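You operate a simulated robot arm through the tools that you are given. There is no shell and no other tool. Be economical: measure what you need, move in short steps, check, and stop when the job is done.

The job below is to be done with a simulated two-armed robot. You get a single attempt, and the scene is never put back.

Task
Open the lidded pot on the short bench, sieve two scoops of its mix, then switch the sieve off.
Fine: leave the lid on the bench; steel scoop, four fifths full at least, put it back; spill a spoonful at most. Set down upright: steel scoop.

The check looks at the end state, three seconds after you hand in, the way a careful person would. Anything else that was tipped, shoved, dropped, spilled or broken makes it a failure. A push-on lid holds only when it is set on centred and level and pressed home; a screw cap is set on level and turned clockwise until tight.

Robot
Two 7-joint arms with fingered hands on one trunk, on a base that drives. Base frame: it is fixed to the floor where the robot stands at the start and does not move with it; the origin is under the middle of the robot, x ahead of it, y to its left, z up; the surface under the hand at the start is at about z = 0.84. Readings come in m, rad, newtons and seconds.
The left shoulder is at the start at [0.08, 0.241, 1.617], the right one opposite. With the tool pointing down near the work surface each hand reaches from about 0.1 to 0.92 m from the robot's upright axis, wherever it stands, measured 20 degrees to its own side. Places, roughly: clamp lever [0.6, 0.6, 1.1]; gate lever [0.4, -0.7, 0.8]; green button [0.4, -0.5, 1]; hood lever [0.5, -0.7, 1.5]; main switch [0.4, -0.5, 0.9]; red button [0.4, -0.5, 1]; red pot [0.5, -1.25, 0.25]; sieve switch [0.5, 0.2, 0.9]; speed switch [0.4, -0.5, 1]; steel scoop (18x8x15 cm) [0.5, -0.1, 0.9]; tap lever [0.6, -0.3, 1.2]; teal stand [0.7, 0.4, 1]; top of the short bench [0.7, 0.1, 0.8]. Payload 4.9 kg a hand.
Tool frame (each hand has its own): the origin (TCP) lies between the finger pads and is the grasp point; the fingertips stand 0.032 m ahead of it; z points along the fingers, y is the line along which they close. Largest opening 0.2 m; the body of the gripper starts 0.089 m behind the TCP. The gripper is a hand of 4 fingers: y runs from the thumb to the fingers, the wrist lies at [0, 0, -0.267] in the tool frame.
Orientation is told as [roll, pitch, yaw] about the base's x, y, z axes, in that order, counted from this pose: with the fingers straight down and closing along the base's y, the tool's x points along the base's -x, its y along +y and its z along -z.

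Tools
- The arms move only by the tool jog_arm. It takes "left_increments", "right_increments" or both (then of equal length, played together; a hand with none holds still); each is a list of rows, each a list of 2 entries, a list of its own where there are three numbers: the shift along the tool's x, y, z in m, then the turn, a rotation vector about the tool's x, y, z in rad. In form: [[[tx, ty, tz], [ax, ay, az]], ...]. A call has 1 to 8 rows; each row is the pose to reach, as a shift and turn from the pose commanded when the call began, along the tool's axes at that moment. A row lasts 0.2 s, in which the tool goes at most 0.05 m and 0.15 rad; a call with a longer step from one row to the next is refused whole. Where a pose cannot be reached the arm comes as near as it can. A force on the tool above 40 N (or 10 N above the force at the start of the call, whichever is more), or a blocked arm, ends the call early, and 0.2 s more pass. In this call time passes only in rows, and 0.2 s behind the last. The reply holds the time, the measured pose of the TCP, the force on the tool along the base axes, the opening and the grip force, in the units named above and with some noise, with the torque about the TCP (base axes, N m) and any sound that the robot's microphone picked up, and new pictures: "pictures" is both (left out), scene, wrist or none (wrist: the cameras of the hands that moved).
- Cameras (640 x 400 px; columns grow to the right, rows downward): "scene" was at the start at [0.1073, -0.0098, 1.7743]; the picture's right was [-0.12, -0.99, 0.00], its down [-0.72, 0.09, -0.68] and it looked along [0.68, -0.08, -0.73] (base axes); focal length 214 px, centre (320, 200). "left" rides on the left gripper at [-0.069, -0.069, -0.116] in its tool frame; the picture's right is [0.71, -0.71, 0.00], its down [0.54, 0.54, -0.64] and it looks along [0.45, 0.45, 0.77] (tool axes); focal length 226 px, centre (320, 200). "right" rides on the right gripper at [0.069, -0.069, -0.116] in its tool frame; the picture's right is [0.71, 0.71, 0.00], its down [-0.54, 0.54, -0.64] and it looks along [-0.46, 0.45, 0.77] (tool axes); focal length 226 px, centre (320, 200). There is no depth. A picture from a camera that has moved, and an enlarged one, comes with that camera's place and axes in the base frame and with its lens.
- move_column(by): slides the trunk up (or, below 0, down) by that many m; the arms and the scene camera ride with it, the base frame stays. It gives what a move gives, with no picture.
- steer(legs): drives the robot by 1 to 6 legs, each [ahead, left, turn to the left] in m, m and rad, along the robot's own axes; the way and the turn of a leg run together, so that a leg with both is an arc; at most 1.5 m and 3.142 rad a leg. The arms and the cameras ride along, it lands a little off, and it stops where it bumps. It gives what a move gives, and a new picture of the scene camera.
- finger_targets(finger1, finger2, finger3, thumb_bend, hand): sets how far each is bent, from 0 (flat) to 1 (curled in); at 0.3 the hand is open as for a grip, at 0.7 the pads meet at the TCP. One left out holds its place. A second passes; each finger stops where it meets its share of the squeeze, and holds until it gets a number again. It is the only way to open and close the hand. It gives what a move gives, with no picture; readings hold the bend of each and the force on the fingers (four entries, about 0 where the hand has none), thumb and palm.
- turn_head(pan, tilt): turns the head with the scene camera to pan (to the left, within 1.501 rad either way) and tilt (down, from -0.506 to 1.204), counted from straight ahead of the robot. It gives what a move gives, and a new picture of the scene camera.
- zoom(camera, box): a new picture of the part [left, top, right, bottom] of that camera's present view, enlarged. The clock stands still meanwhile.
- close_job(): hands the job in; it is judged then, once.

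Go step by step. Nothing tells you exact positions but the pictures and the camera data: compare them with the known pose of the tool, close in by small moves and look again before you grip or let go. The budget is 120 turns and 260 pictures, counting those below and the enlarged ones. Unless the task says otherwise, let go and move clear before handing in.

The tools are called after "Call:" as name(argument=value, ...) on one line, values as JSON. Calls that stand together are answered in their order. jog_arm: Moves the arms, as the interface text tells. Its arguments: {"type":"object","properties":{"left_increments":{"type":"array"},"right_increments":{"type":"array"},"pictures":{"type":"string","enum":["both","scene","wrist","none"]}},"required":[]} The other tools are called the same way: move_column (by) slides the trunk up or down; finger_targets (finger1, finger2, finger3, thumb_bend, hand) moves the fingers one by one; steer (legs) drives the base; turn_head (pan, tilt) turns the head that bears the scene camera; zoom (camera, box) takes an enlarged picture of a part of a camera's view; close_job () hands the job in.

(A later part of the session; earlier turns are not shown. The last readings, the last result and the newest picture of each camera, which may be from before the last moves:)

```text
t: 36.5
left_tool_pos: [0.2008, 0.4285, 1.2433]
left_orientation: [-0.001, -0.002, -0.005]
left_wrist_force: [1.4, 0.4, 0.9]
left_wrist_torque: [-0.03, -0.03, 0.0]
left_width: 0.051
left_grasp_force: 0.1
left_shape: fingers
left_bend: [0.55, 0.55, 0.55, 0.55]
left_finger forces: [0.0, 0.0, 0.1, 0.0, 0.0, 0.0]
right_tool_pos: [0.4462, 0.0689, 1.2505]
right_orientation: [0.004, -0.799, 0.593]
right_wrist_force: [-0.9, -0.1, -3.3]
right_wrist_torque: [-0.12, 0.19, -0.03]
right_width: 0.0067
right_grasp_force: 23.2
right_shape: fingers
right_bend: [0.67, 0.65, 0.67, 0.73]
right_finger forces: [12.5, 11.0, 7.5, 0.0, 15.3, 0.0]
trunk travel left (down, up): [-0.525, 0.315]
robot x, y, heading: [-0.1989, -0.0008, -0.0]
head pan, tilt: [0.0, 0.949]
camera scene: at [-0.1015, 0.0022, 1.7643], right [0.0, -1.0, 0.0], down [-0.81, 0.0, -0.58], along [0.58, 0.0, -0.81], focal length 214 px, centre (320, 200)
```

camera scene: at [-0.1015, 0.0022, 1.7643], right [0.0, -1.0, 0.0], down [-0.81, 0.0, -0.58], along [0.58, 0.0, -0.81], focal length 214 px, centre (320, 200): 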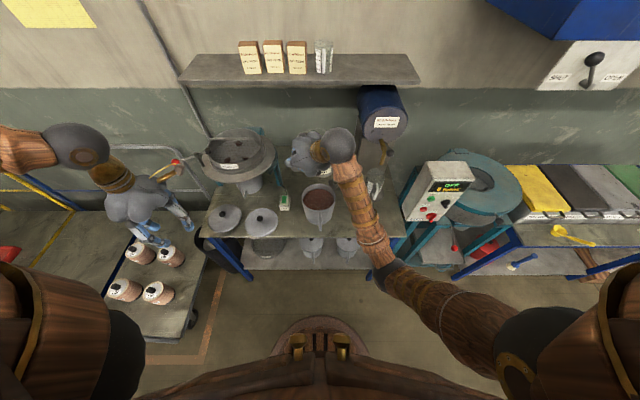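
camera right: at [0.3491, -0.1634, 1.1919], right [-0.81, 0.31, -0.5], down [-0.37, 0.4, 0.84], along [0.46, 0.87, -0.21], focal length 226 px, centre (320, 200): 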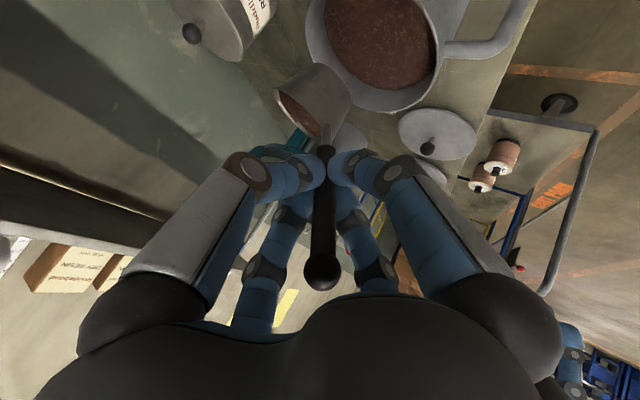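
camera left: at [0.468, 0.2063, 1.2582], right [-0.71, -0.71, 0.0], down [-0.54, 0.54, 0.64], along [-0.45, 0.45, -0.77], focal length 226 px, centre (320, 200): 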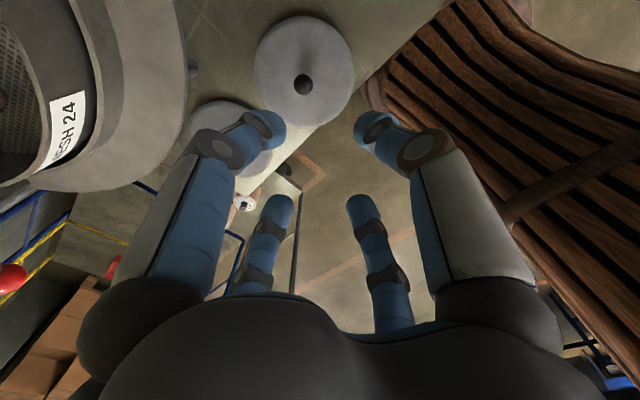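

Now carry the full scoop level to over the front half of the sieve.

Call:
jog_arm(right_increments=[[[-0.019, 0.02, 0.019], [0, 0, 0]], [[-0.038, 0.039, 0.039], [0, 0, 0]], [[-0.057, 0.059, 0.058], [0, 0, 0]], [[-0.076, 0.079, 0.078], [0, 0, 0]], [[-0.094, 0.098, 0.097], [0, 0, 0]], [[-0.113, 0.118, 0.117], [0, 0, 0]], [[-0.132, 0.137, 0.136], [0, 0, 0]], [[-0.151, 0.157, 0.155], [0, 0, 0]]], pictures="both")

Call:
zoom(camera="scene", box=[180, 100, 310, 205])

```text
t: 38.3
left_tool_pos: [0.2008, 0.4295, 1.2411]
left_orientation: [-0.001, 0.0, -0.001]
left_wrist_force: [-0.3, 0.4, -1.0]
left_wrist_torque: [-0.02, 0.04, 0.0]
left_width: 0.0506
left_grasp_force: 0.0
left_shape: fingers
left_bend: [0.55, 0.55, 0.55, 0.55]
left_finger forces: [0.0, 0.1, 0.0, 0.0, 0.0, 0.0]
right_tool_pos: [0.5395, 0.3198, 1.2505]
right_orientation: [0.003, -0.797, 0.594]
right_wrist_force: [0.4, -0.4, -2.8]
right_wrist_torque: [-0.1, 0.21, -0.03]
right_width: 0.0065
right_grasp_force: 23.3
right_shape: fingers
right_bend: [0.67, 0.65, 0.67, 0.73]
right_finger forces: [12.5, 11.2, 7.2, 0.1, 15.2, 0.1]
trunk travel left (down, up): [-0.525, 0.315]
robot x, y, heading: [-0.2003, 0.0012, -0.001]
head pan, tilt: [0.0, 0.949]
camera scene: at [-0.0993, 0.0026, 1.7642], right [0.0, -1.0, 0.0], down [-0.81, 0.0, -0.58], along [0.58, 0.0, -0.81], focal length 214 px, centre (320, 200)
camera right: at [0.4713, 0.1886, 1.2828], right [-0.81, 0.31, -0.5], down [-0.37, 0.4, 0.84], along [0.46, 0.86, -0.21], focal length 226 px, centre (320, 200)
```

scene: 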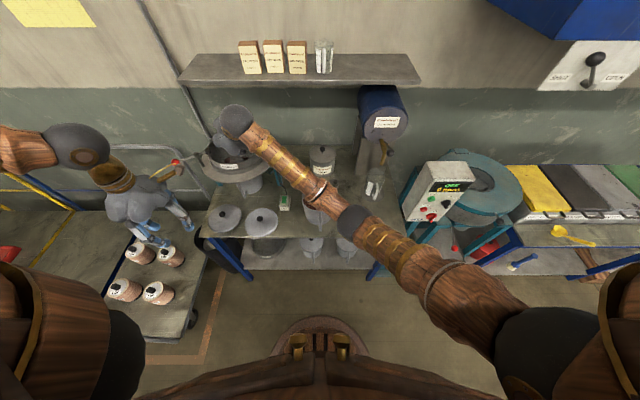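
right: 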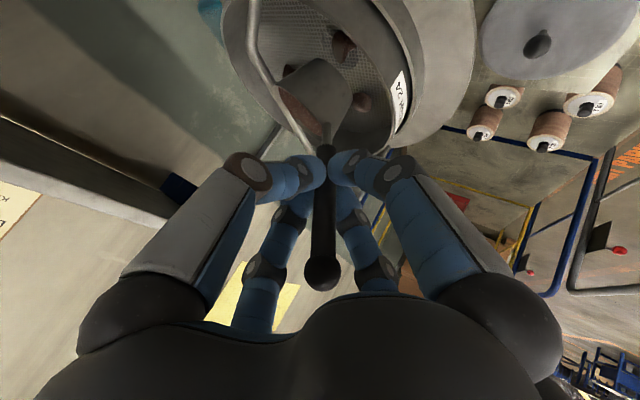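

```text
3.81 times, centred on (245, 152) of scene
camera zoom: at [-0.0993, 0.0026, 1.7642], right [0.0, -1.0, 0.0], down [-0.81, 0.0, -0.58], along [0.58, 0.0, -0.81], focal length 817 px, centre (606, 381)
```

zoom: 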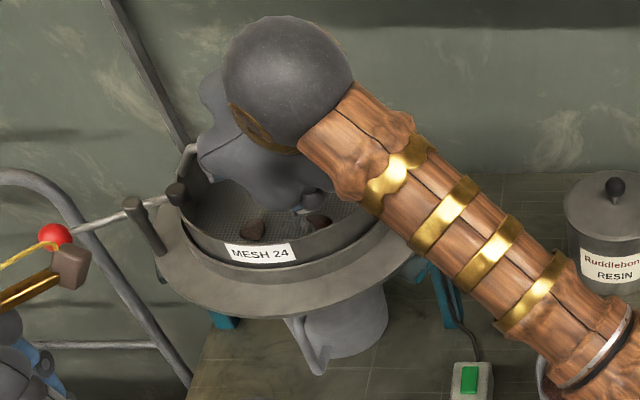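

The cup hangs over the sieve's front half, slightly nose-down. I pour by spinning the hand about the handle axis, first 1.2 rad.

Call:
jog_arm(right_increments=[[[0, 0, 0], [0, 0, 0.15]], [[0, 0, 0], [0, 0, 0.3]], [[0, 0, 0], [0, 0, 0.45]], [[0, 0, 0], [0, 0, 0.6]], [[0, 0, 0], [0, 0, 0.75]], [[0, 0, 0], [0, 0, 0.9]], [[0, 0, 0], [0, 0, 1.05]], [[0, 0, 0], [0, 0, 1.2]]], pictures="both")

Call:
zoom(camera="right", box=[200, 0, 460, 200])

```text
t: 40.1
left_tool_pos: [0.2018, 0.4286, 1.2416]
left_orientation: [-0.002, -0.002, -0.001]
left_wrist_force: [-0.1, 0.8, 0.2]
left_wrist_torque: [-0.01, -0.01, -0.01]
left_width: 0.0506
left_grasp_force: 0.0
left_shape: fingers
left_bend: [0.55, 0.55, 0.55, 0.55]
left_finger forces: [0.0, 0.0, 0.0, 0.1, 0.0, 0.0]
right_tool_pos: [0.5382, 0.319, 1.2523]
right_orientation: [0.763, -0.256, -0.71]
right_wrist_force: [0.4, 0.4, -2.9]
right_wrist_torque: [-0.04, 0.12, 0.0]
right_width: 0.0065
right_grasp_force: 22.7
right_shape: fingers
right_bend: [0.67, 0.65, 0.67, 0.74]
right_finger forces: [9.5, 11.5, 7.4, 0.0, 17.6, 0.0]
trunk travel left (down, up): [-0.525, 0.315]
robot x, y, heading: [-0.1984, 0.0007, -0.004]
head pan, tilt: [0.0, 0.949]
camera scene: at [-0.1, 0.0007, 1.7643], right [0.0, -1.0, 0.0], down [-0.81, 0.0, -0.58], along [0.58, 0.0, -0.81], focal length 214 px, centre (320, 200)
camera right: at [0.3975, 0.2699, 1.2696], right [-0.28, 0.91, 0.29], down [0.2, -0.24, 0.95], along [0.94, 0.32, -0.11], focal length 226 px, centre (320, 200)
```

scene: 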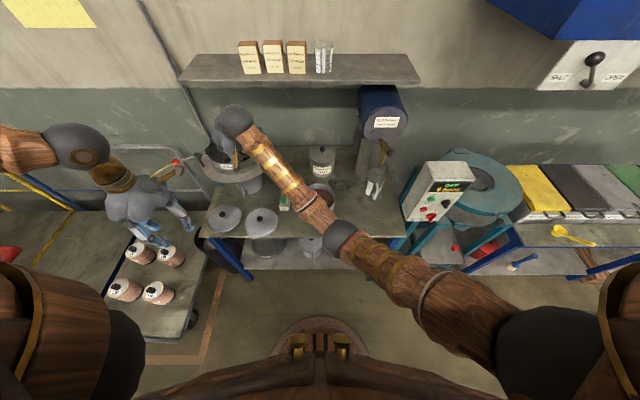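
right: 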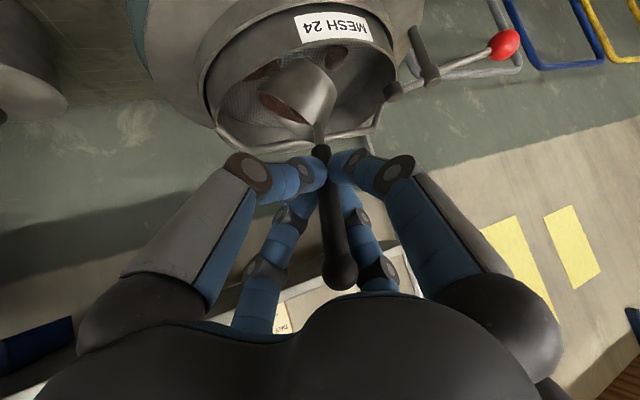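

```text
2.00 times, centred on (330, 100) of right
camera zoom: at [0.3975, 0.2699, 1.2696], right [-0.28, 0.91, 0.29], down [0.2, -0.24, 0.95], along [0.94, 0.32, -0.11], focal length 452 px, centre (300, 400)
```

zoom: 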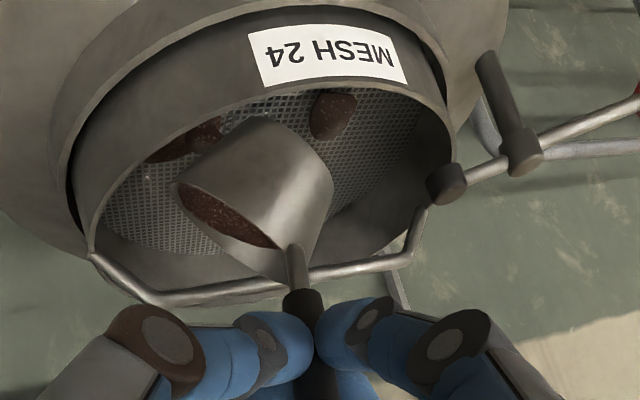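

Spinning works; little has left the cup yet. I continue another 1.2 rad.

Call:
jog_arm(right_increments=[[[0, 0, 0], [0, 0, 0.15]], [[0, 0, 0], [0, 0, 0.3]], [[0, 0, 0], [0, 0, 0.45]], [[0, 0, 0], [0, 0, 0.6]], [[0, 0, 0], [0, 0, 0.75]], [[0, 0, 0], [0, 0, 0.9]], [[0, 0, 0], [0, 0, 1.05]], [[0, 0, 0], [0, 0, 1.2]]], pictures="both")

Call:
zoom(camera="right", box=[200, 0, 460, 200])

```text
t: 41.9
left_tool_pos: [0.2011, 0.4293, 1.2432]
left_orientation: [-0.003, -0.002, -0.003]
left_wrist_force: [-0.6, -0.4, -0.2]
left_wrist_torque: [0.01, -0.03, 0.02]
left_width: 0.0509
left_grasp_force: 0.0
left_shape: fingers
left_bend: [0.55, 0.55, 0.55, 0.55]
left_finger forces: [0.1, 0.0, 0.1, 0.0, 0.0, 0.0]
right_tool_pos: [0.5382, 0.3207, 1.251]
right_orientation: [0.604, 0.56, -1.627]
right_wrist_force: [-0.7, 0.3, -0.9]
right_wrist_torque: [-0.12, 0.11, -0.04]
right_width: 0.0056
right_grasp_force: 21.8
right_shape: fingers
right_bend: [0.67, 0.65, 0.67, 0.74]
right_finger forces: [7.4, 11.1, 8.3, 0.0, 16.8, 0.1]
trunk travel left (down, up): [-0.525, 0.315]
robot x, y, heading: [-0.2019, -0.0031, 0.001]
head pan, tilt: [0.0, 0.949]
camera scene: at [-0.1002, 0.0005, 1.7643], right [0.0, -1.0, 0.0], down [-0.81, 0.0, -0.58], along [0.58, 0.0, -0.81], focal length 214 px, centre (320, 200)
camera right: at [0.4185, 0.3546, 1.3368], right [0.6, 0.35, 0.72], down [0.03, -0.91, 0.42], along [0.8, -0.23, -0.56], focal length 226 px, centre (320, 200)
```

scene: 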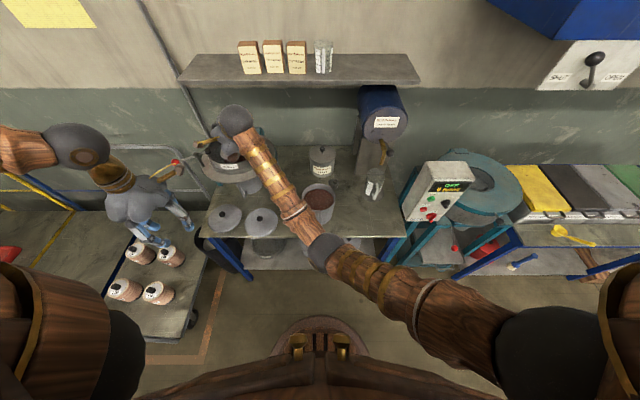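
right: 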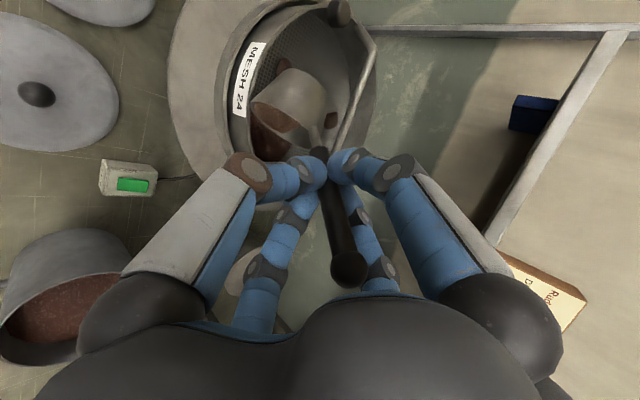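

```text
2.00 times, centred on (330, 100) of right
camera zoom: at [0.4185, 0.3546, 1.3368], right [0.6, 0.35, 0.72], down [0.03, -0.91, 0.42], along [0.8, -0.23, -0.56], focal length 452 px, centre (300, 400)
```

zoom: 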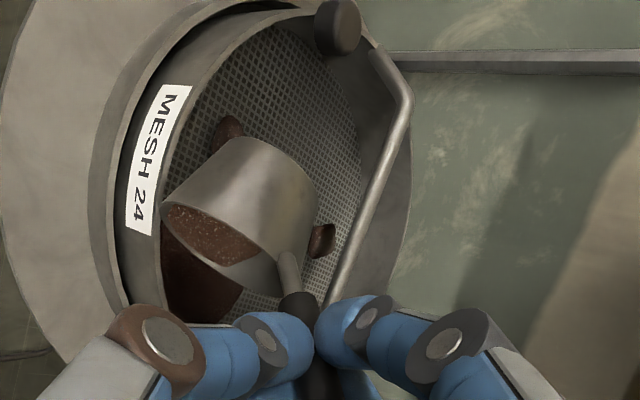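

Most of it has fallen onto the mesh. I shift a little toward the sieve centre and finish the spin.

Call:
jog_arm(right_increments=[[[0.01, 0.0095, 0.007], [0, 0, 0.05]], [[0.0207, 0.0191, 0.0147], [0, 0, 0.15]], [[0.0207, 0.0191, 0.0147], [0, 0, 0.3]], [[0.0207, 0.0191, 0.0147], [0, 0, 0.45]], [[0.0207, 0.0191, 0.0147], [0, 0, 0.6]], [[0.0207, 0.0191, 0.0147], [0, 0, 0.75]]], pictures="wrist")

Call:
zoom(camera="right", box=[200, 0, 460, 200])

```text
t: 43.3
left_tool_pos: [0.2014, 0.4279, 1.2429]
left_orientation: [0.001, -0.001, -0.002]
left_wrist_force: [-0.7, -0.7, -0.1]
left_wrist_torque: [-0.01, -0.01, -0.01]
left_width: 0.0507
left_grasp_force: 0.0
left_shape: fingers
left_bend: [0.55, 0.55, 0.55, 0.55]
left_finger forces: [0.1, 0.0, 0.0, 0.0, 0.1, 0.1]
right_tool_pos: [0.5626, 0.3372, 1.2617]
right_orientation: [-0.015, 0.799, -2.559]
right_wrist_force: [0.2, -0.6, -1.6]
right_wrist_torque: [-0.07, 0.06, -0.01]
right_width: 0.0062
right_grasp_force: 21.3
right_shape: fingers
right_bend: [0.67, 0.65, 0.67, 0.74]
right_finger forces: [7.6, 10.6, 8.2, 0.1, 15.9, 0.0]
trunk travel left (down, up): [-0.525, 0.315]
robot x, y, heading: [-0.2028, -0.0018, -0.003]
head pan, tilt: [0.0, 0.949]
camera right: at [0.4974, 0.3724, 1.3929], right [0.81, -0.32, 0.5], down [-0.39, -0.92, 0.05], along [0.44, -0.24, -0.86], focal length 226 px, centre (320, 200)
```

right: 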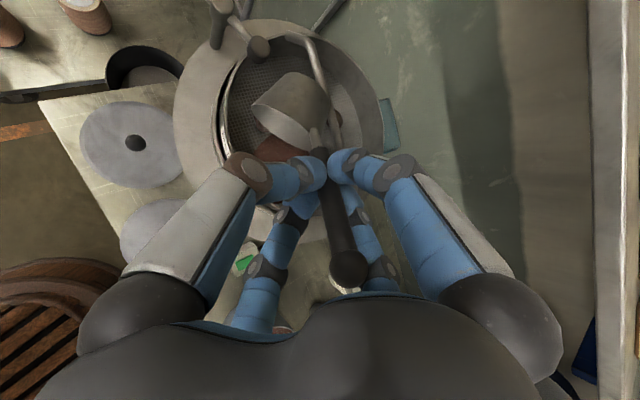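

```text
2.00 times, centred on (330, 100) of right
camera zoom: at [0.4974, 0.3724, 1.3929], right [0.81, -0.32, 0.5], down [-0.39, -0.92, 0.05], along [0.44, -0.24, -0.86], focal length 452 px, centre (300, 400)
```

zoom: 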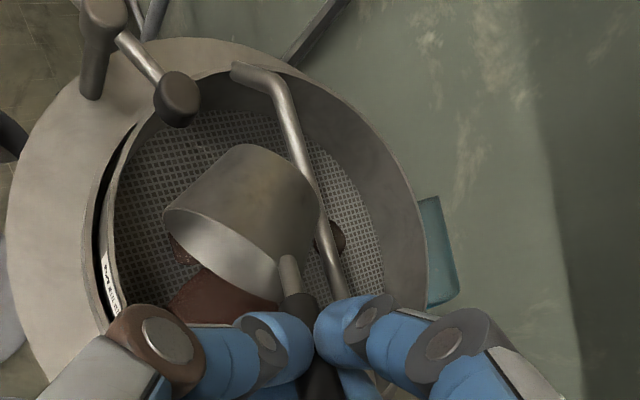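

The cup is empty and the mix lies on the mesh. I unspin while rising and head back to the pot.

Call:
jog_arm(right_increments=[[[0.011, 0, -0.01], [0, 0, -0.15]], [[0.0215, 0, -0.021], [0, 0, -0.3]], [[0.0215, 0, -0.021], [0, 0, -0.45]], [[0.0215, 0, -0.021], [0, 0, -0.6]], [[0.0215, 0, -0.021], [0, 0, -0.75]], [[0.0215, 0, -0.021], [0, 0, -0.9]], [[0.0215, 0, -0.021], [0, 0, -1.05]], [[0.0215, 0, -0.021], [0, 0, -1.2]]], pictures="none")

Call:
jog_arm(right_increments=[[[0, 0, 0], [0, 0, -0.15]], [[0, 0, 0], [0, 0, -0.3]], [[0, 0, 0], [0, 0, -0.45]], [[0, 0, 0], [0, 0, -0.6]], [[0, 0, 0], [0, 0, -0.75]], [[0, 0, 0], [0, 0, -0.9]], [[0, 0, 0], [0, 0, -1.05]], [[0, 0, 0], [0, 0, -1.2]]], pictures="none")

Call:
jog_arm(right_increments=[[[0, 0, 0], [0, 0, -0.15]], [[0, 0, 0], [0, 0, -0.3]], [[0, 0, 0], [0, 0, -0.45]], [[0, 0, 0], [0, 0, -0.6]], [[0, 0, 0], [0, 0, -0.75]]], pictures="both")

```text
t: 45.1
left_tool_pos: [0.2009, 0.428, 1.2425]
left_orientation: [0.001, -0.003, -0.003]
left_wrist_force: [0.0, -0.7, 0.5]
left_wrist_torque: [-0.01, 0.01, 0.01]
left_width: 0.0509
left_grasp_force: 0.2
left_shape: fingers
left_bend: [0.55, 0.55, 0.55, 0.55]
left_finger forces: [0.1, 0.1, 0.1, 0.1, 0.0, 0.0]
right_tool_pos: [0.5641, 0.3357, 1.2916]
right_orientation: [0.76, 0.271, -1.243]
right_wrist_force: [-0.5, 0.3, -2.0]
right_wrist_torque: [-0.06, 0.09, 0.02]
right_width: 0.006
right_grasp_force: 22.4
right_shape: fingers
right_bend: [0.67, 0.65, 0.68, 0.74]
right_finger forces: [8.4, 11.4, 8.0, 0.1, 16.9, 0.0]
trunk travel left (down, up): [-0.525, 0.315]
robot x, y, heading: [-0.2002, -0.0021, -0.005]
head pan, tilt: [0.0, 0.949]
```

```text
t: 46.9
left_tool_pos: [0.2007, 0.4284, 1.2433]
left_orientation: [0.001, 0.0, -0.001]
left_wrist_force: [-0.1, -0.7, 0.5]
left_wrist_torque: [-0.01, -0.02, -0.03]
left_width: 0.0505
left_grasp_force: 0.0
left_shape: fingers
left_bend: [0.55, 0.55, 0.55, 0.55]
left_finger forces: [0.0, 0.0, 0.1, 0.0, 0.0, 0.0]
right_tool_pos: [0.5617, 0.3353, 1.2908]
right_orientation: [0.613, -0.551, -0.33]
right_wrist_force: [0.4, 0.0, -1.1]
right_wrist_torque: [-0.02, 0.08, 0.01]
right_width: 0.0055
right_grasp_force: 23.0
right_shape: fingers
right_bend: [0.67, 0.65, 0.67, 0.74]
right_finger forces: [9.7, 11.5, 7.5, 0.0, 16.6, 0.1]
trunk travel left (down, up): [-0.525, 0.315]
robot x, y, heading: [-0.2009, 0.0009, -0.0]
head pan, tilt: [0.0, 0.949]
```

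```text
t: 48.1
left_tool_pos: [0.2016, 0.4279, 1.2422]
left_orientation: [0.0, -0.001, -0.003]
left_wrist_force: [0.0, 0.5, 0.6]
left_wrist_torque: [-0.01, 0.0, -0.01]
left_width: 0.0507
left_grasp_force: 0.1
left_shape: fingers
left_bend: [0.55, 0.55, 0.55, 0.55]
left_finger forces: [0.0, 0.0, 0.1, 0.1, 0.1, 0.1]
right_tool_pos: [0.565, 0.3354, 1.2908]
right_orientation: [0.004, -0.8, 0.596]
right_wrist_force: [-0.5, 0.4, -1.9]
right_wrist_torque: [0.0, 0.13, 0.0]
right_width: 0.0058
right_grasp_force: 21.5
right_shape: fingers
right_bend: [0.67, 0.65, 0.67, 0.74]
right_finger forces: [10.1, 10.9, 7.3, 0.0, 15.5, 0.0]
trunk travel left (down, up): [-0.525, 0.315]
robot x, y, heading: [-0.2026, -0.0004, -0.005]
head pan, tilt: [0.0, 0.949]
camera scene: at [-0.0997, -0.0002, 1.7642], right [0.0, -1.0, 0.0], down [-0.81, 0.0, -0.58], along [0.58, 0.0, -0.81], focal length 214 px, centre (320, 200)
camera right: at [0.4959, 0.2039, 1.3237], right [-0.81, 0.31, -0.51], down [-0.37, 0.4, 0.84], along [0.46, 0.86, -0.21], focal length 226 px, centre (320, 200)
```

scene: 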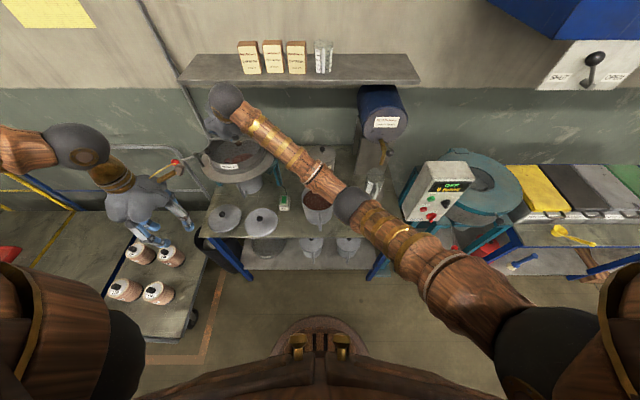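
right: 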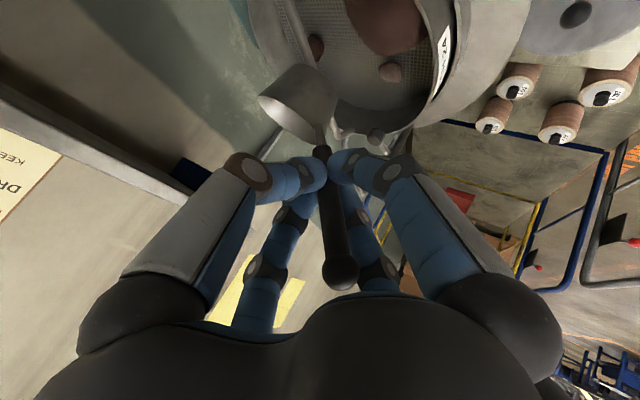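

The load reads near empty. I check how the cup sits in the grip before the second dig.

Call:
zoom(camera="right", box=[200, 30, 460, 230])

Call:
zoom(camera="scene", box=[165, 110, 295, 215])

```text
2.00 times, centred on (330, 130) of right
camera zoom: at [0.4959, 0.2039, 1.3237], right [-0.81, 0.31, -0.51], down [-0.37, 0.4, 0.84], along [0.46, 0.86, -0.21], focal length 452 px, centre (300, 340)
```

zoom: 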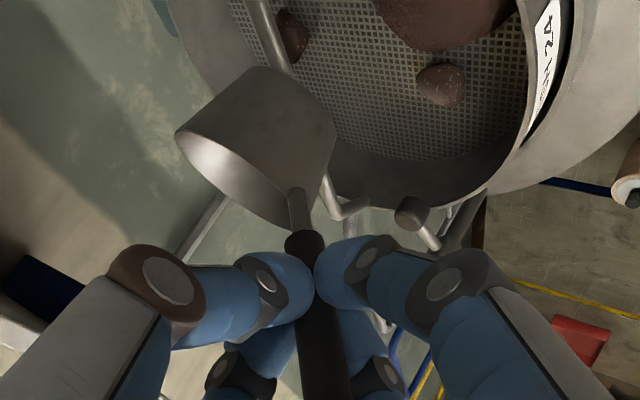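

```text
3.81 times, centred on (230, 162) of scene
camera zoom: at [-0.0997, -0.0002, 1.7642], right [0.0, -1.0, 0.0], down [-0.81, 0.0, -0.58], along [0.58, 0.0, -0.81], focal length 817 px, centre (663, 343)
```

zoom: 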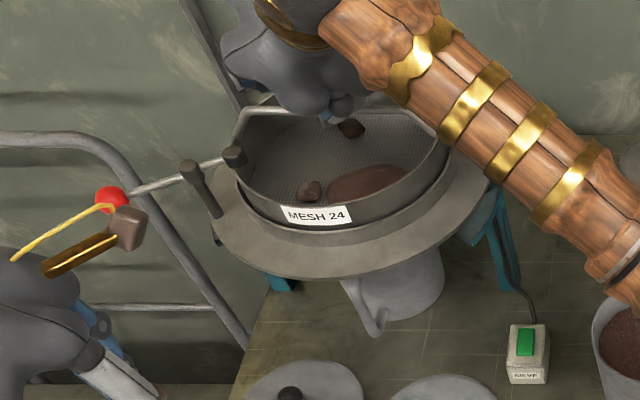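

Nothing spilled onto the flange; the pile lies on the mesh. I return over the pot with the nose tilted for the second dig.

Call:
jog_arm(right_increments=[[[0.0307, -0.0262, -0.0208], [0, 0, 0]], [[0.0614, -0.0524, -0.0416], [0, 0, 0]], [[0.0921, -0.0785, -0.0625], [0, 0, 0]], [[0.1228, -0.1047, -0.0833], [0, 0, 0]], [[0.1536, -0.1309, -0.1041], [0, 0.125, 0]], [[0.1843, -0.157, -0.125], [0, 0.25, 0]], [[0.215, -0.1832, -0.1458], [0, 0.375, 0]], [[0.2457, -0.2094, -0.1666], [0, 0.5, 0]]], pictures="both")

Call:
zoom(camera="scene", box=[270, 150, 370, 230])

```text
t: 49.9
left_tool_pos: [0.2015, 0.4231, 1.2437]
left_orientation: [0.005, -0.002, -0.001]
left_wrist_force: [-0.3, -0.5, -0.1]
left_wrist_torque: [0.1, -0.02, -0.04]
left_width: 0.0505
left_grasp_force: 0.0
left_shape: fingers
left_bend: [0.55, 0.55, 0.55, 0.55]
left_finger forces: [0.1, 0.0, 0.0, 0.0, 0.0, 0.0]
right_tool_pos: [0.4396, -0.0042, 1.229]
right_orientation: [0.007, -0.297, 0.595]
right_wrist_force: [0.1, 0.2, -1.4]
right_wrist_torque: [0.07, 0.02, 0.03]
right_width: 0.0054
right_grasp_force: 20.5
right_shape: fingers
right_bend: [0.67, 0.65, 0.68, 0.74]
right_finger forces: [8.3, 11.1, 7.1, 0.0, 15.0, 0.0]
trunk travel left (down, up): [-0.525, 0.315]
robot x, y, heading: [-0.1998, 0.0003, 0.003]
head pan, tilt: [0.0, 0.949]
camera scene: at [-0.0991, -0.0053, 1.7641], right [0.0, -1.0, 0.0], down [-0.81, 0.0, -0.58], along [0.58, 0.0, -0.81], focal length 214 px, centre (320, 200)
camera right: at [0.3972, -0.1185, 1.3203], right [-0.96, 0.21, -0.2], down [-0.03, 0.63, 0.78], along [0.29, 0.75, -0.6], focal length 226 px, centre (320, 200)
```

scene: 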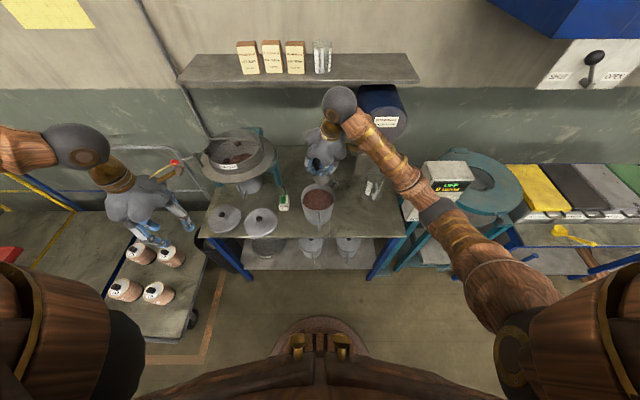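
right: 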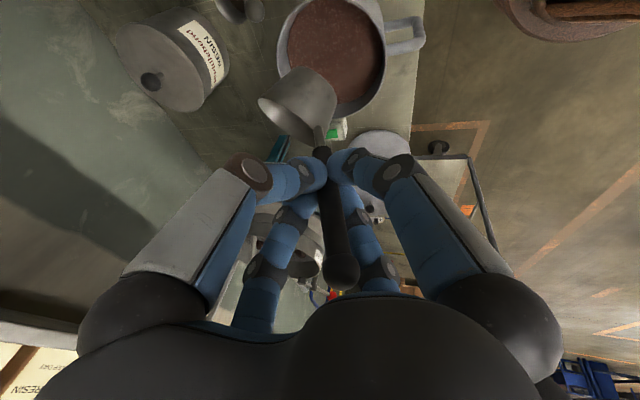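

```text
5.00 times, centred on (320, 190) of scene
camera zoom: at [-0.0991, -0.0053, 1.7641], right [0.0, -1.0, 0.0], down [-0.81, 0.0, -0.58], along [0.58, 0.0, -0.81], focal length 1072 px, centre (320, 250)
```

zoom: 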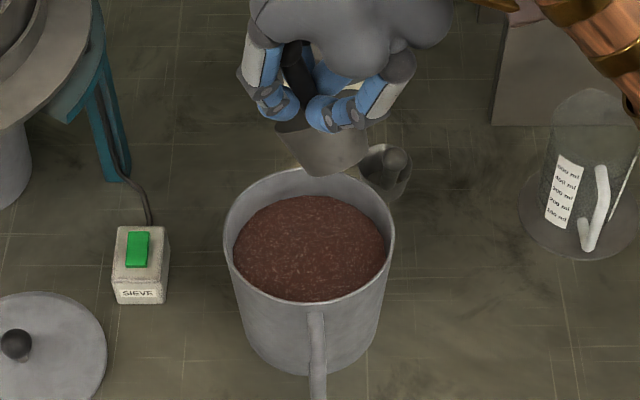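

The cup sits about 12 mm further right than assumed; I correct for that and plunge.

Call:
jog_arm(right_increments=[[[0.01, 0.0055, 0.04], [0, 0, 0]], [[0.02, 0.011, 0.08], [0, 0, 0]], [[0.0308, 0.0111, 0.1265], [0, 0, 0]], [[0.042, 0.0111, 0.16], [0, 0, 0]], [[0.051, 0.0111, 0.19], [0, 0, 0]], [[0.0597, 0.0111, 0.2211], [0, 0, 0]]], pictures="both")

Call:
zoom(camera="scene", box=[270, 150, 370, 230])

```text
t: 51.3
left_tool_pos: [0.2014, 0.4288, 1.2437]
left_orientation: [-0.002, -0.001, -0.003]
left_wrist_force: [0.0, 0.6, 0.5]
left_wrist_torque: [-0.03, 0.01, -0.01]
left_width: 0.0508
left_grasp_force: 0.1
left_shape: fingers
left_bend: [0.55, 0.55, 0.55, 0.55]
left_finger forces: [0.1, 0.0, 0.0, 0.0, 0.0, 0.1]
right_tool_pos: [0.4424, 0.0133, 1.0037]
right_orientation: [0.002, -0.306, 0.599]
right_wrist_force: [7.2, 1.5, 10.5]
right_wrist_torque: [-0.2, 0.3, 0.11]
right_width: 0.0037
right_grasp_force: 32.5
right_shape: fingers
right_bend: [0.68, 0.64, 0.67, 0.74]
right_finger forces: [28.1, 11.3, 9.3, 0.0, 15.8, 0.0]
trunk travel left (down, up): [-0.525, 0.315]
robot x, y, heading: [-0.1978, 0.001, -0.001]
head pan, tilt: [0.0, 0.949]
camera scene: at [-0.1005, 0.0006, 1.7647], right [0.0, -1.0, 0.0], down [-0.81, 0.0, -0.58], along [0.58, 0.0, -0.81], focal length 214 px, centre (320, 200)
camera right: at [0.3996, -0.1002, 1.094], right [-0.96, 0.21, -0.21], down [-0.03, 0.63, 0.78], along [0.29, 0.75, -0.59], focal length 226 px, centre (320, 200)
```

scene: 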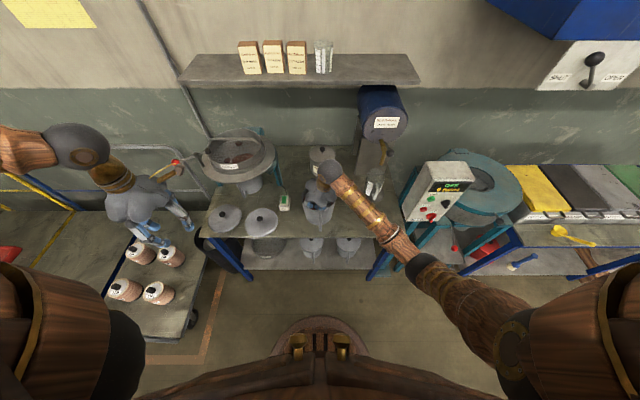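
right: 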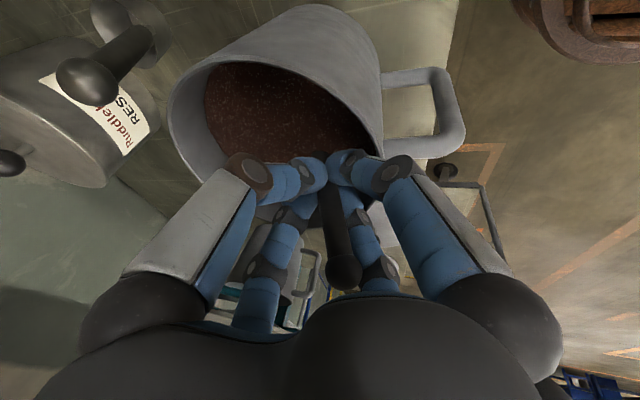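

```text
5.00 times, centred on (320, 190) of scene
camera zoom: at [-0.1005, 0.0006, 1.7647], right [0.0, -1.0, 0.0], down [-0.81, 0.0, -0.58], along [0.58, 0.0, -0.81], focal length 1072 px, centre (320, 250)
```

zoom: 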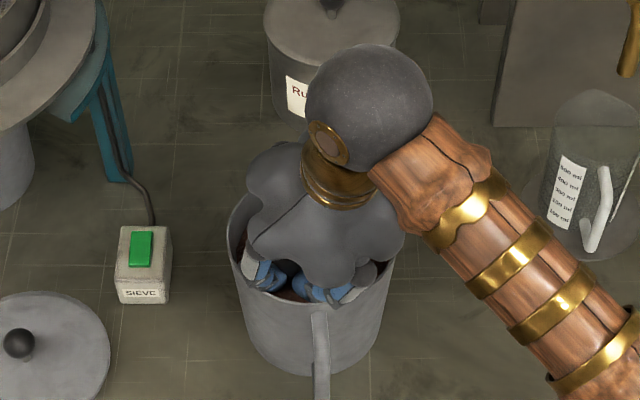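

A finger touches the near rim again but the cup is fully buried and the pot hasn't moved. I ease off, level while rising, and lift out.

Call:
jog_arm(right_increments=[[[-0.0017, -0.0006, -0.0026], [0, -0.08, 0]], [[0.0033, -0.0021, -0.016], [0, -0.2, 0]], [[0.0075, -0.0021, -0.0268], [0, -0.3, 0]], [[0.0108, -0.0021, -0.0384], [0, -0.42, 0]], [[0.0092, -0.0022, -0.0619], [0, -0.53, 0]], [[-0.0044, -0.0022, -0.1048], [0, -0.55, 0]], [[-0.016, -0.0022, -0.1417], [0, -0.55, 0]]], pictures="both")

Call:
zoom(camera="scene", box=[270, 150, 370, 230])

Call:
zoom(camera="right", box=[200, 30, 460, 230])

```text
t: 52.9
left_tool_pos: [0.2027, 0.4267, 1.2421]
left_orientation: [-0.001, -0.004, -0.003]
left_wrist_force: [-0.3, -0.1, 0.1]
left_wrist_torque: [0.01, 0.04, -0.02]
left_width: 0.0508
left_grasp_force: 0.0
left_shape: fingers
left_bend: [0.55, 0.55, 0.55, 0.55]
left_finger forces: [0.0, 0.0, 0.0, 0.0, 0.0, 0.0]
right_tool_pos: [0.4227, -0.0038, 1.1398]
right_orientation: [0.008, -0.847, 0.593]
right_wrist_force: [-0.1, -0.4, -2.6]
right_wrist_torque: [-0.05, 0.28, 0.0]
right_width: 0.0046
right_grasp_force: 21.4
right_shape: fingers
right_bend: [0.67, 0.65, 0.68, 0.74]
right_finger forces: [12.3, 10.9, 6.5, 0.0, 13.3, 0.1]
trunk travel left (down, up): [-0.525, 0.315]
robot x, y, heading: [-0.2016, 0.0003, -0.0]
head pan, tilt: [0.0, 0.949]
camera scene: at [-0.0985, -0.0007, 1.7641], right [0.0, -1.0, 0.0], down [-0.81, 0.0, -0.58], along [0.58, 0.0, -0.81], focal length 214 px, centre (320, 200)
camera right: at [0.353, -0.1354, 1.1663], right [-0.79, 0.32, -0.53], down [-0.41, 0.37, 0.83], along [0.47, 0.87, -0.16], focal length 226 px, centre (320, 200)
```

scene: 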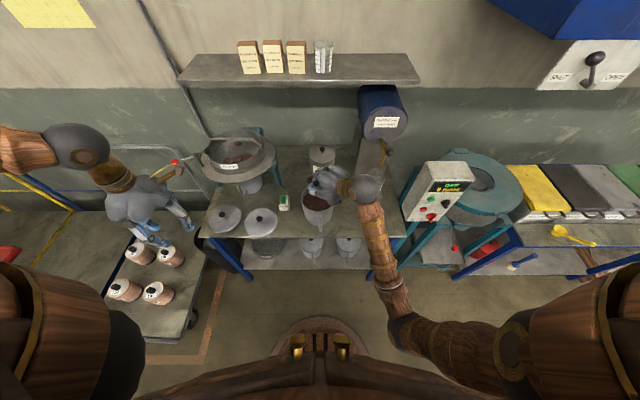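
right: 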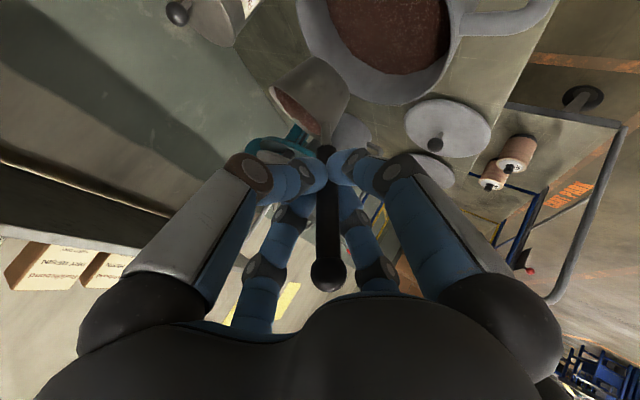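

```text
5.00 times, centred on (320, 190) of scene
camera zoom: at [-0.0985, -0.0007, 1.7641], right [0.0, -1.0, 0.0], down [-0.81, 0.0, -0.58], along [0.58, 0.0, -0.81], focal length 1072 px, centre (320, 250)
```

zoom: 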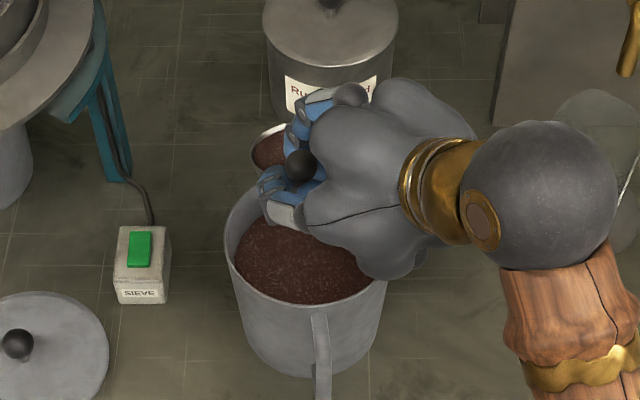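

```text
2.00 times, centred on (330, 130) of right
camera zoom: at [0.353, -0.1354, 1.1663], right [-0.79, 0.32, -0.53], down [-0.41, 0.37, 0.83], along [0.47, 0.87, -0.16], focal length 452 px, centre (300, 340)
```

zoom: 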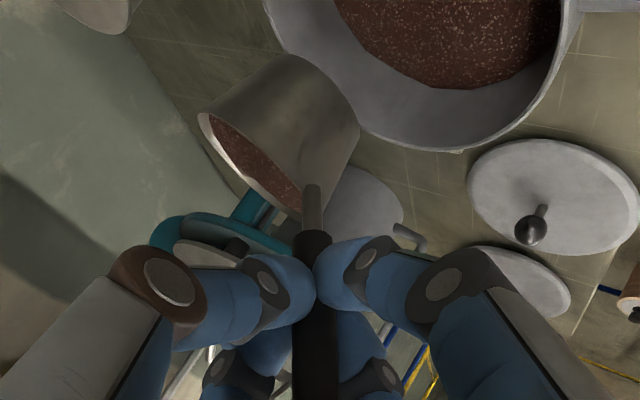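

The second load looks near the brim; I zoom tightly to verify.

Call:
zoom(camera="scene", box=[302, 170, 326, 190])

Call:
zoom(camera="right", box=[255, 55, 345, 145])

```text
16.00 times, centred on (314, 180) of scene
camera zoom: at [-0.0985, -0.0007, 1.7641], right [0.0, -1.0, 0.0], down [-0.81, 0.0, -0.58], along [0.58, 0.0, -0.81], focal length 3432 px, centre (416, 520)
```

zoom: 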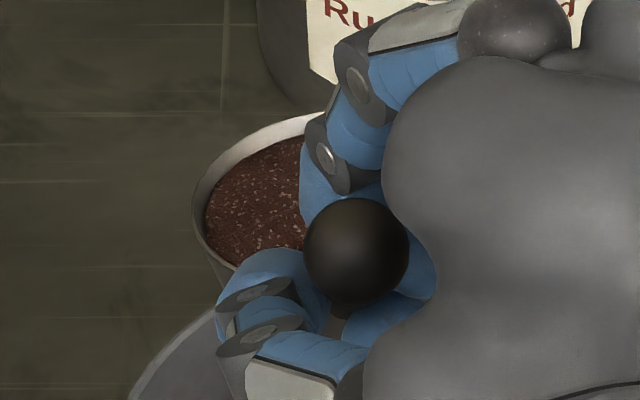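

```text
4.44 times, centred on (300, 100) of right
camera zoom: at [0.353, -0.1354, 1.1663], right [-0.79, 0.32, -0.53], down [-0.41, 0.37, 0.83], along [0.47, 0.87, -0.16], focal length 1005 px, centre (409, 644)
```

zoom: 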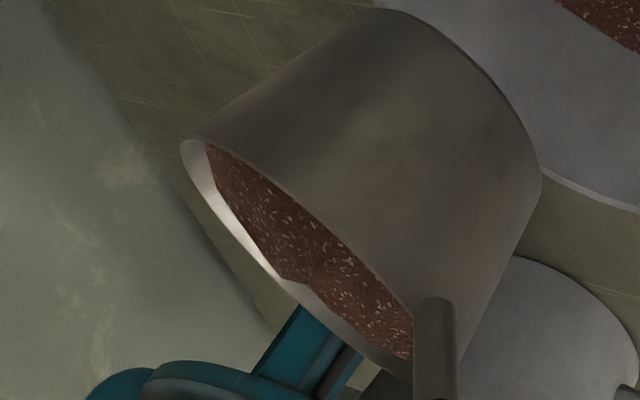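

By torque comparison this load is at least as large as the first (over 85%). I carry it to the sieve: first up.

Call:
jog_arm(right_increments=[[[-0.026, 0.003, -0.015], [0, 0, 0]], [[-0.052, 0.01, -0.024], [0, 0, 0]], [[-0.078, 0.02, -0.028], [0, 0, 0]], [[-0.1, 0.032, -0.028], [0, 0, 0]], [[-0.122, 0.044, -0.028], [0, 0, 0]]], pictures="none")

Call:
jog_arm(right_increments=[[[-0.016, 0.016, 0.017], [0, 0, 0]], [[-0.036, 0.037, 0.039], [0, 0, 0]], [[-0.058, 0.06, 0.063], [0, 0, 0]], [[-0.08, 0.083, 0.087], [0, 0, 0]], [[-0.102, 0.106, 0.111], [0, 0, 0]], [[-0.124, 0.13, 0.135], [0, 0, 0]], [[-0.143, 0.15, 0.157], [0, 0, 0]], [[-0.159, 0.166, 0.173], [0, 0, 0]]], pictures="both")

Call:
zoom(camera="right", box=[200, 0, 460, 200])

```text
t: 54.1
left_tool_pos: [0.201, 0.428, 1.242]
left_orientation: [0.0, -0.001, -0.001]
left_wrist_force: [0.4, 0.0, 0.5]
left_wrist_torque: [0.01, 0.03, -0.03]
left_width: 0.0507
left_grasp_force: 0.1
left_shape: fingers
left_bend: [0.55, 0.55, 0.55, 0.55]
left_finger forces: [0.0, 0.1, 0.0, 0.1, 0.0, 0.0]
right_tool_pos: [0.4448, 0.0673, 1.2519]
right_orientation: [0.005, -0.847, 0.594]
right_wrist_force: [0.4, -0.2, -3.8]
right_wrist_torque: [-0.14, 0.28, -0.04]
right_width: 0.0046
right_grasp_force: 21.4
right_shape: fingers
right_bend: [0.67, 0.64, 0.68, 0.74]
right_finger forces: [12.6, 11.5, 6.5, 0.0, 13.3, 0.0]
trunk travel left (down, up): [-0.525, 0.315]
robot x, y, heading: [-0.1969, -0.0017, -0.001]
head pan, tilt: [0.0, 0.949]
```

```text
t: 55.9
left_tool_pos: [0.2012, 0.4293, 1.2432]
left_orientation: [-0.002, -0.001, -0.001]
left_wrist_force: [-0.3, 0.4, -0.4]
left_wrist_torque: [0.03, -0.02, -0.04]
left_width: 0.0508
left_grasp_force: 0.1
left_shape: fingers
left_bend: [0.55, 0.55, 0.55, 0.55]
left_finger forces: [0.0, 0.0, 0.1, 0.0, 0.0, 0.0]
right_tool_pos: [0.5461, 0.3371, 1.2556]
right_orientation: [0.006, -0.847, 0.595]
right_wrist_force: [-0.3, 0.1, -2.9]
right_wrist_torque: [-0.1, 0.24, -0.01]
right_width: 0.0047
right_grasp_force: 22.1
right_shape: fingers
right_bend: [0.67, 0.64, 0.68, 0.74]
right_finger forces: [12.4, 12.0, 6.4, 0.1, 13.9, 0.0]
trunk travel left (down, up): [-0.525, 0.315]
robot x, y, heading: [-0.2006, 0.0016, -0.003]
head pan, tilt: [0.0, 0.949]
camera scene: at [-0.0994, 0.0018, 1.7642], right [0.0, -1.0, 0.0], down [-0.81, 0.0, -0.58], along [0.58, 0.0, -0.81], focal length 214 px, centre (320, 200)
camera right: at [0.4773, 0.2056, 1.2816], right [-0.79, 0.32, -0.53], down [-0.41, 0.38, 0.83], along [0.47, 0.87, -0.16], focal length 226 px, centre (320, 200)
```

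scene: 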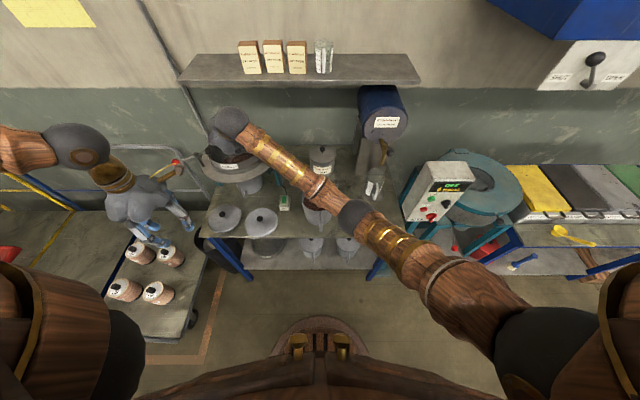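
right: 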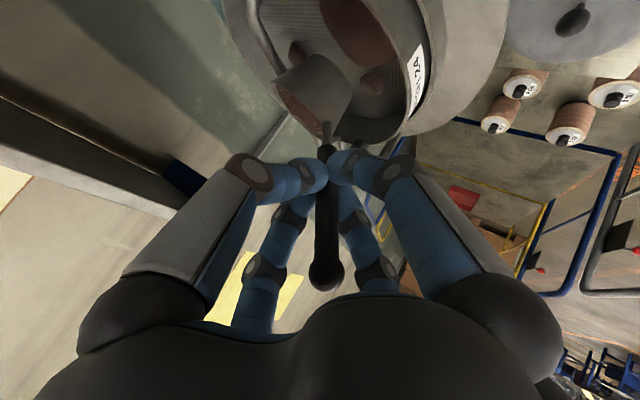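

```text
2.00 times, centred on (330, 100) of right
camera zoom: at [0.4773, 0.2056, 1.2816], right [-0.79, 0.32, -0.53], down [-0.41, 0.38, 0.83], along [0.47, 0.87, -0.16], focal length 452 px, centre (300, 400)
```

zoom: 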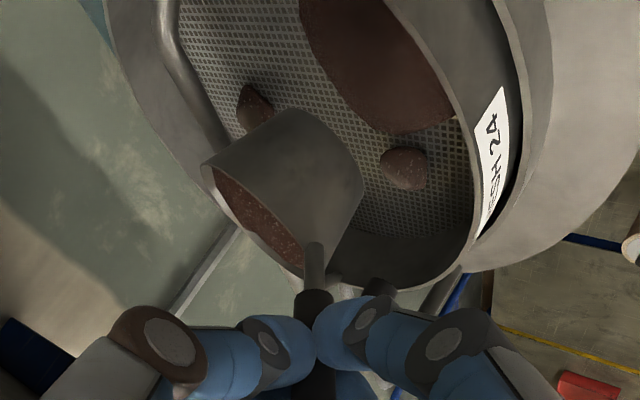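

In position above the sieve, clear of the bar. I spin to pour, as before.

Call:
jog_arm(right_increments=[[[0, 0, 0], [0, 0, 0.15]], [[0, 0, 0], [0, 0, 0.3]], [[0, 0, 0], [0, 0, 0.45]], [[0, 0, 0], [0, 0, 0.6]], [[0, 0, 0], [0, 0, 0.75]], [[0, 0, 0], [0, 0, 0.9]], [[0, 0, 0], [0, 0, 1.05]], [[0, 0, 0], [0, 0, 1.2]]], pictures="none")

Call:
jog_arm(right_increments=[[[0, 0, 0], [0, 0, 0.15]], [[0, 0, 0], [0, 0, 0.3]], [[0, 0, 0], [0, 0, 0.45]], [[0, 0, 0], [0, 0, 0.6]], [[0, 0, 0], [0, 0, 0.75]], [[0, 0, 0], [0, 0, 0.9]], [[0, 0, 0], [0, 0, 1.05]], [[0, 0, 0], [0, 0, 1.2]]], pictures="wrist")

```text
t: 57.7
left_tool_pos: [0.2016, 0.4272, 1.2426]
left_orientation: [-0.002, 0.0, -0.002]
left_wrist_force: [0.2, -0.3, -0.1]
left_wrist_torque: [0.02, 0.02, -0.02]
left_width: 0.0507
left_grasp_force: 0.0
left_shape: fingers
left_bend: [0.55, 0.55, 0.55, 0.55]
left_finger forces: [0.1, 0.0, 0.1, 0.1, 0.0, 0.1]
right_tool_pos: [0.5471, 0.3359, 1.2572]
right_orientation: [0.816, -0.271, -0.725]
right_wrist_force: [0.1, -0.1, -2.4]
right_wrist_torque: [-0.12, 0.12, -0.01]
right_width: 0.0041
right_grasp_force: 22.6
right_shape: fingers
right_bend: [0.67, 0.64, 0.68, 0.74]
right_finger forces: [9.2, 12.5, 7.2, 0.0, 16.2, 0.0]
trunk travel left (down, up): [-0.525, 0.315]
robot x, y, heading: [-0.1985, -0.0008, -0.004]
head pan, tilt: [0.0, 0.949]
```

```text
t: 59.5
left_tool_pos: [0.2016, 0.4298, 1.2417]
left_orientation: [-0.003, -0.001, 0.001]
left_wrist_force: [-0.2, -0.2, 0.2]
left_wrist_torque: [-0.01, 0.01, 0.0]
left_width: 0.0507
left_grasp_force: 0.0
left_shape: fingers
left_bend: [0.55, 0.55, 0.55, 0.55]
left_finger forces: [0.0, 0.0, 0.0, 0.1, 0.0, 0.0]
right_tool_pos: [0.5456, 0.3362, 1.2585]
right_orientation: [0.65, 0.592, -1.603]
right_wrist_force: [1.1, 0.5, -1.5]
right_wrist_torque: [-0.06, 0.05, -0.02]
right_width: 0.0039
right_grasp_force: 21.1
right_shape: fingers
right_bend: [0.67, 0.64, 0.68, 0.74]
right_finger forces: [7.0, 12.5, 7.9, 0.0, 15.6, 0.1]
trunk travel left (down, up): [-0.525, 0.315]
robot x, y, heading: [-0.1995, -0.0038, -0.002]
head pan, tilt: [0.0, 0.949]
camera right: at [0.4231, 0.3685, 1.3393], right [0.57, 0.33, 0.75], down [0.01, -0.92, 0.4], along [0.82, -0.22, -0.53], focal length 226 px, centre (320, 200)
```

right: 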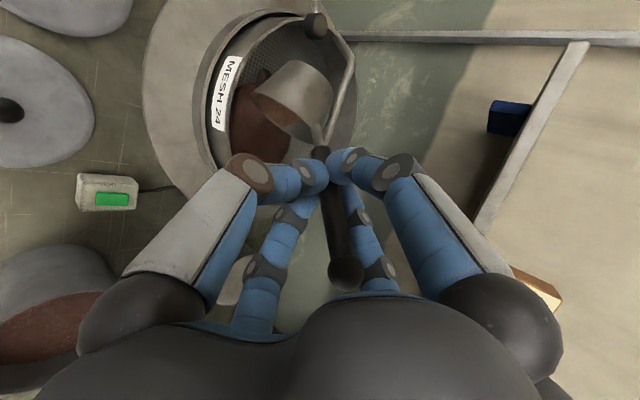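

Nearly all has fallen. I finish the spin with a small forward shift.

Call:
jog_arm(right_increments=[[[0.008, 0.0075, 0.006], [0, 0, 0.05]], [[0.0165, 0.0153, 0.0118], [0, 0, 0.15]], [[0.0165, 0.0153, 0.0118], [0, 0, 0.3]], [[0.0165, 0.0153, 0.0118], [0, 0, 0.45]], [[0.0165, 0.0153, 0.0118], [0, 0, 0.6]], [[0.0165, 0.0153, 0.0118], [0, 0, 0.75]]], pictures="none")

Call:
zoom(camera="right", box=[170, 0, 430, 200])

```text
t: 60.9
left_tool_pos: [0.1995, 0.4287, 1.2428]
left_orientation: [0.001, -0.001, -0.003]
left_wrist_force: [-0.2, 0.3, -0.5]
left_wrist_torque: [0.0, -0.01, 0.01]
left_width: 0.0507
left_grasp_force: 0.1
left_shape: fingers
left_bend: [0.55, 0.55, 0.55, 0.55]
left_finger forces: [0.0, 0.1, 0.0, 0.1, 0.0, 0.0]
right_tool_pos: [0.5649, 0.3477, 1.2681]
right_orientation: [-0.017, 0.849, -2.564]
right_wrist_force: [-0.2, -0.7, -1.3]
right_wrist_torque: [-0.08, 0.1, -0.02]
right_width: 0.0035
right_grasp_force: 20.2
right_shape: fingers
right_bend: [0.67, 0.64, 0.68, 0.74]
right_finger forces: [6.1, 11.7, 7.8, 0.0, 15.0, 0.0]
trunk travel left (down, up): [-0.525, 0.315]
robot x, y, heading: [-0.2017, 0.0022, 0.004]
head pan, tilt: [0.0, 0.949]
```

```text
2.00 times, centred on (300, 100) of right
camera zoom: at [0.4942, 0.3809, 1.3972], right [0.79, -0.33, 0.52], down [-0.4, -0.92, 0.01], along [0.48, -0.22, -0.85], focal length 452 px, centre (360, 400)
```

zoom: 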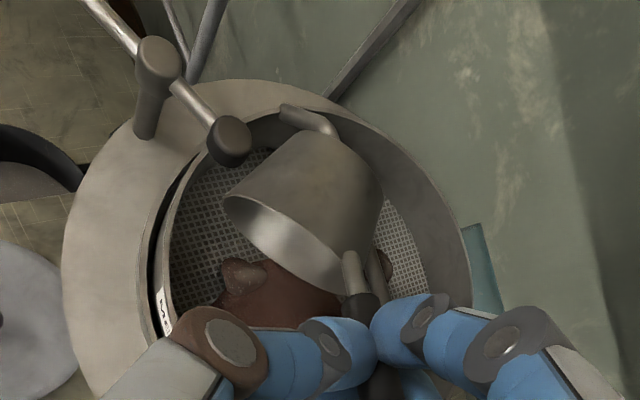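

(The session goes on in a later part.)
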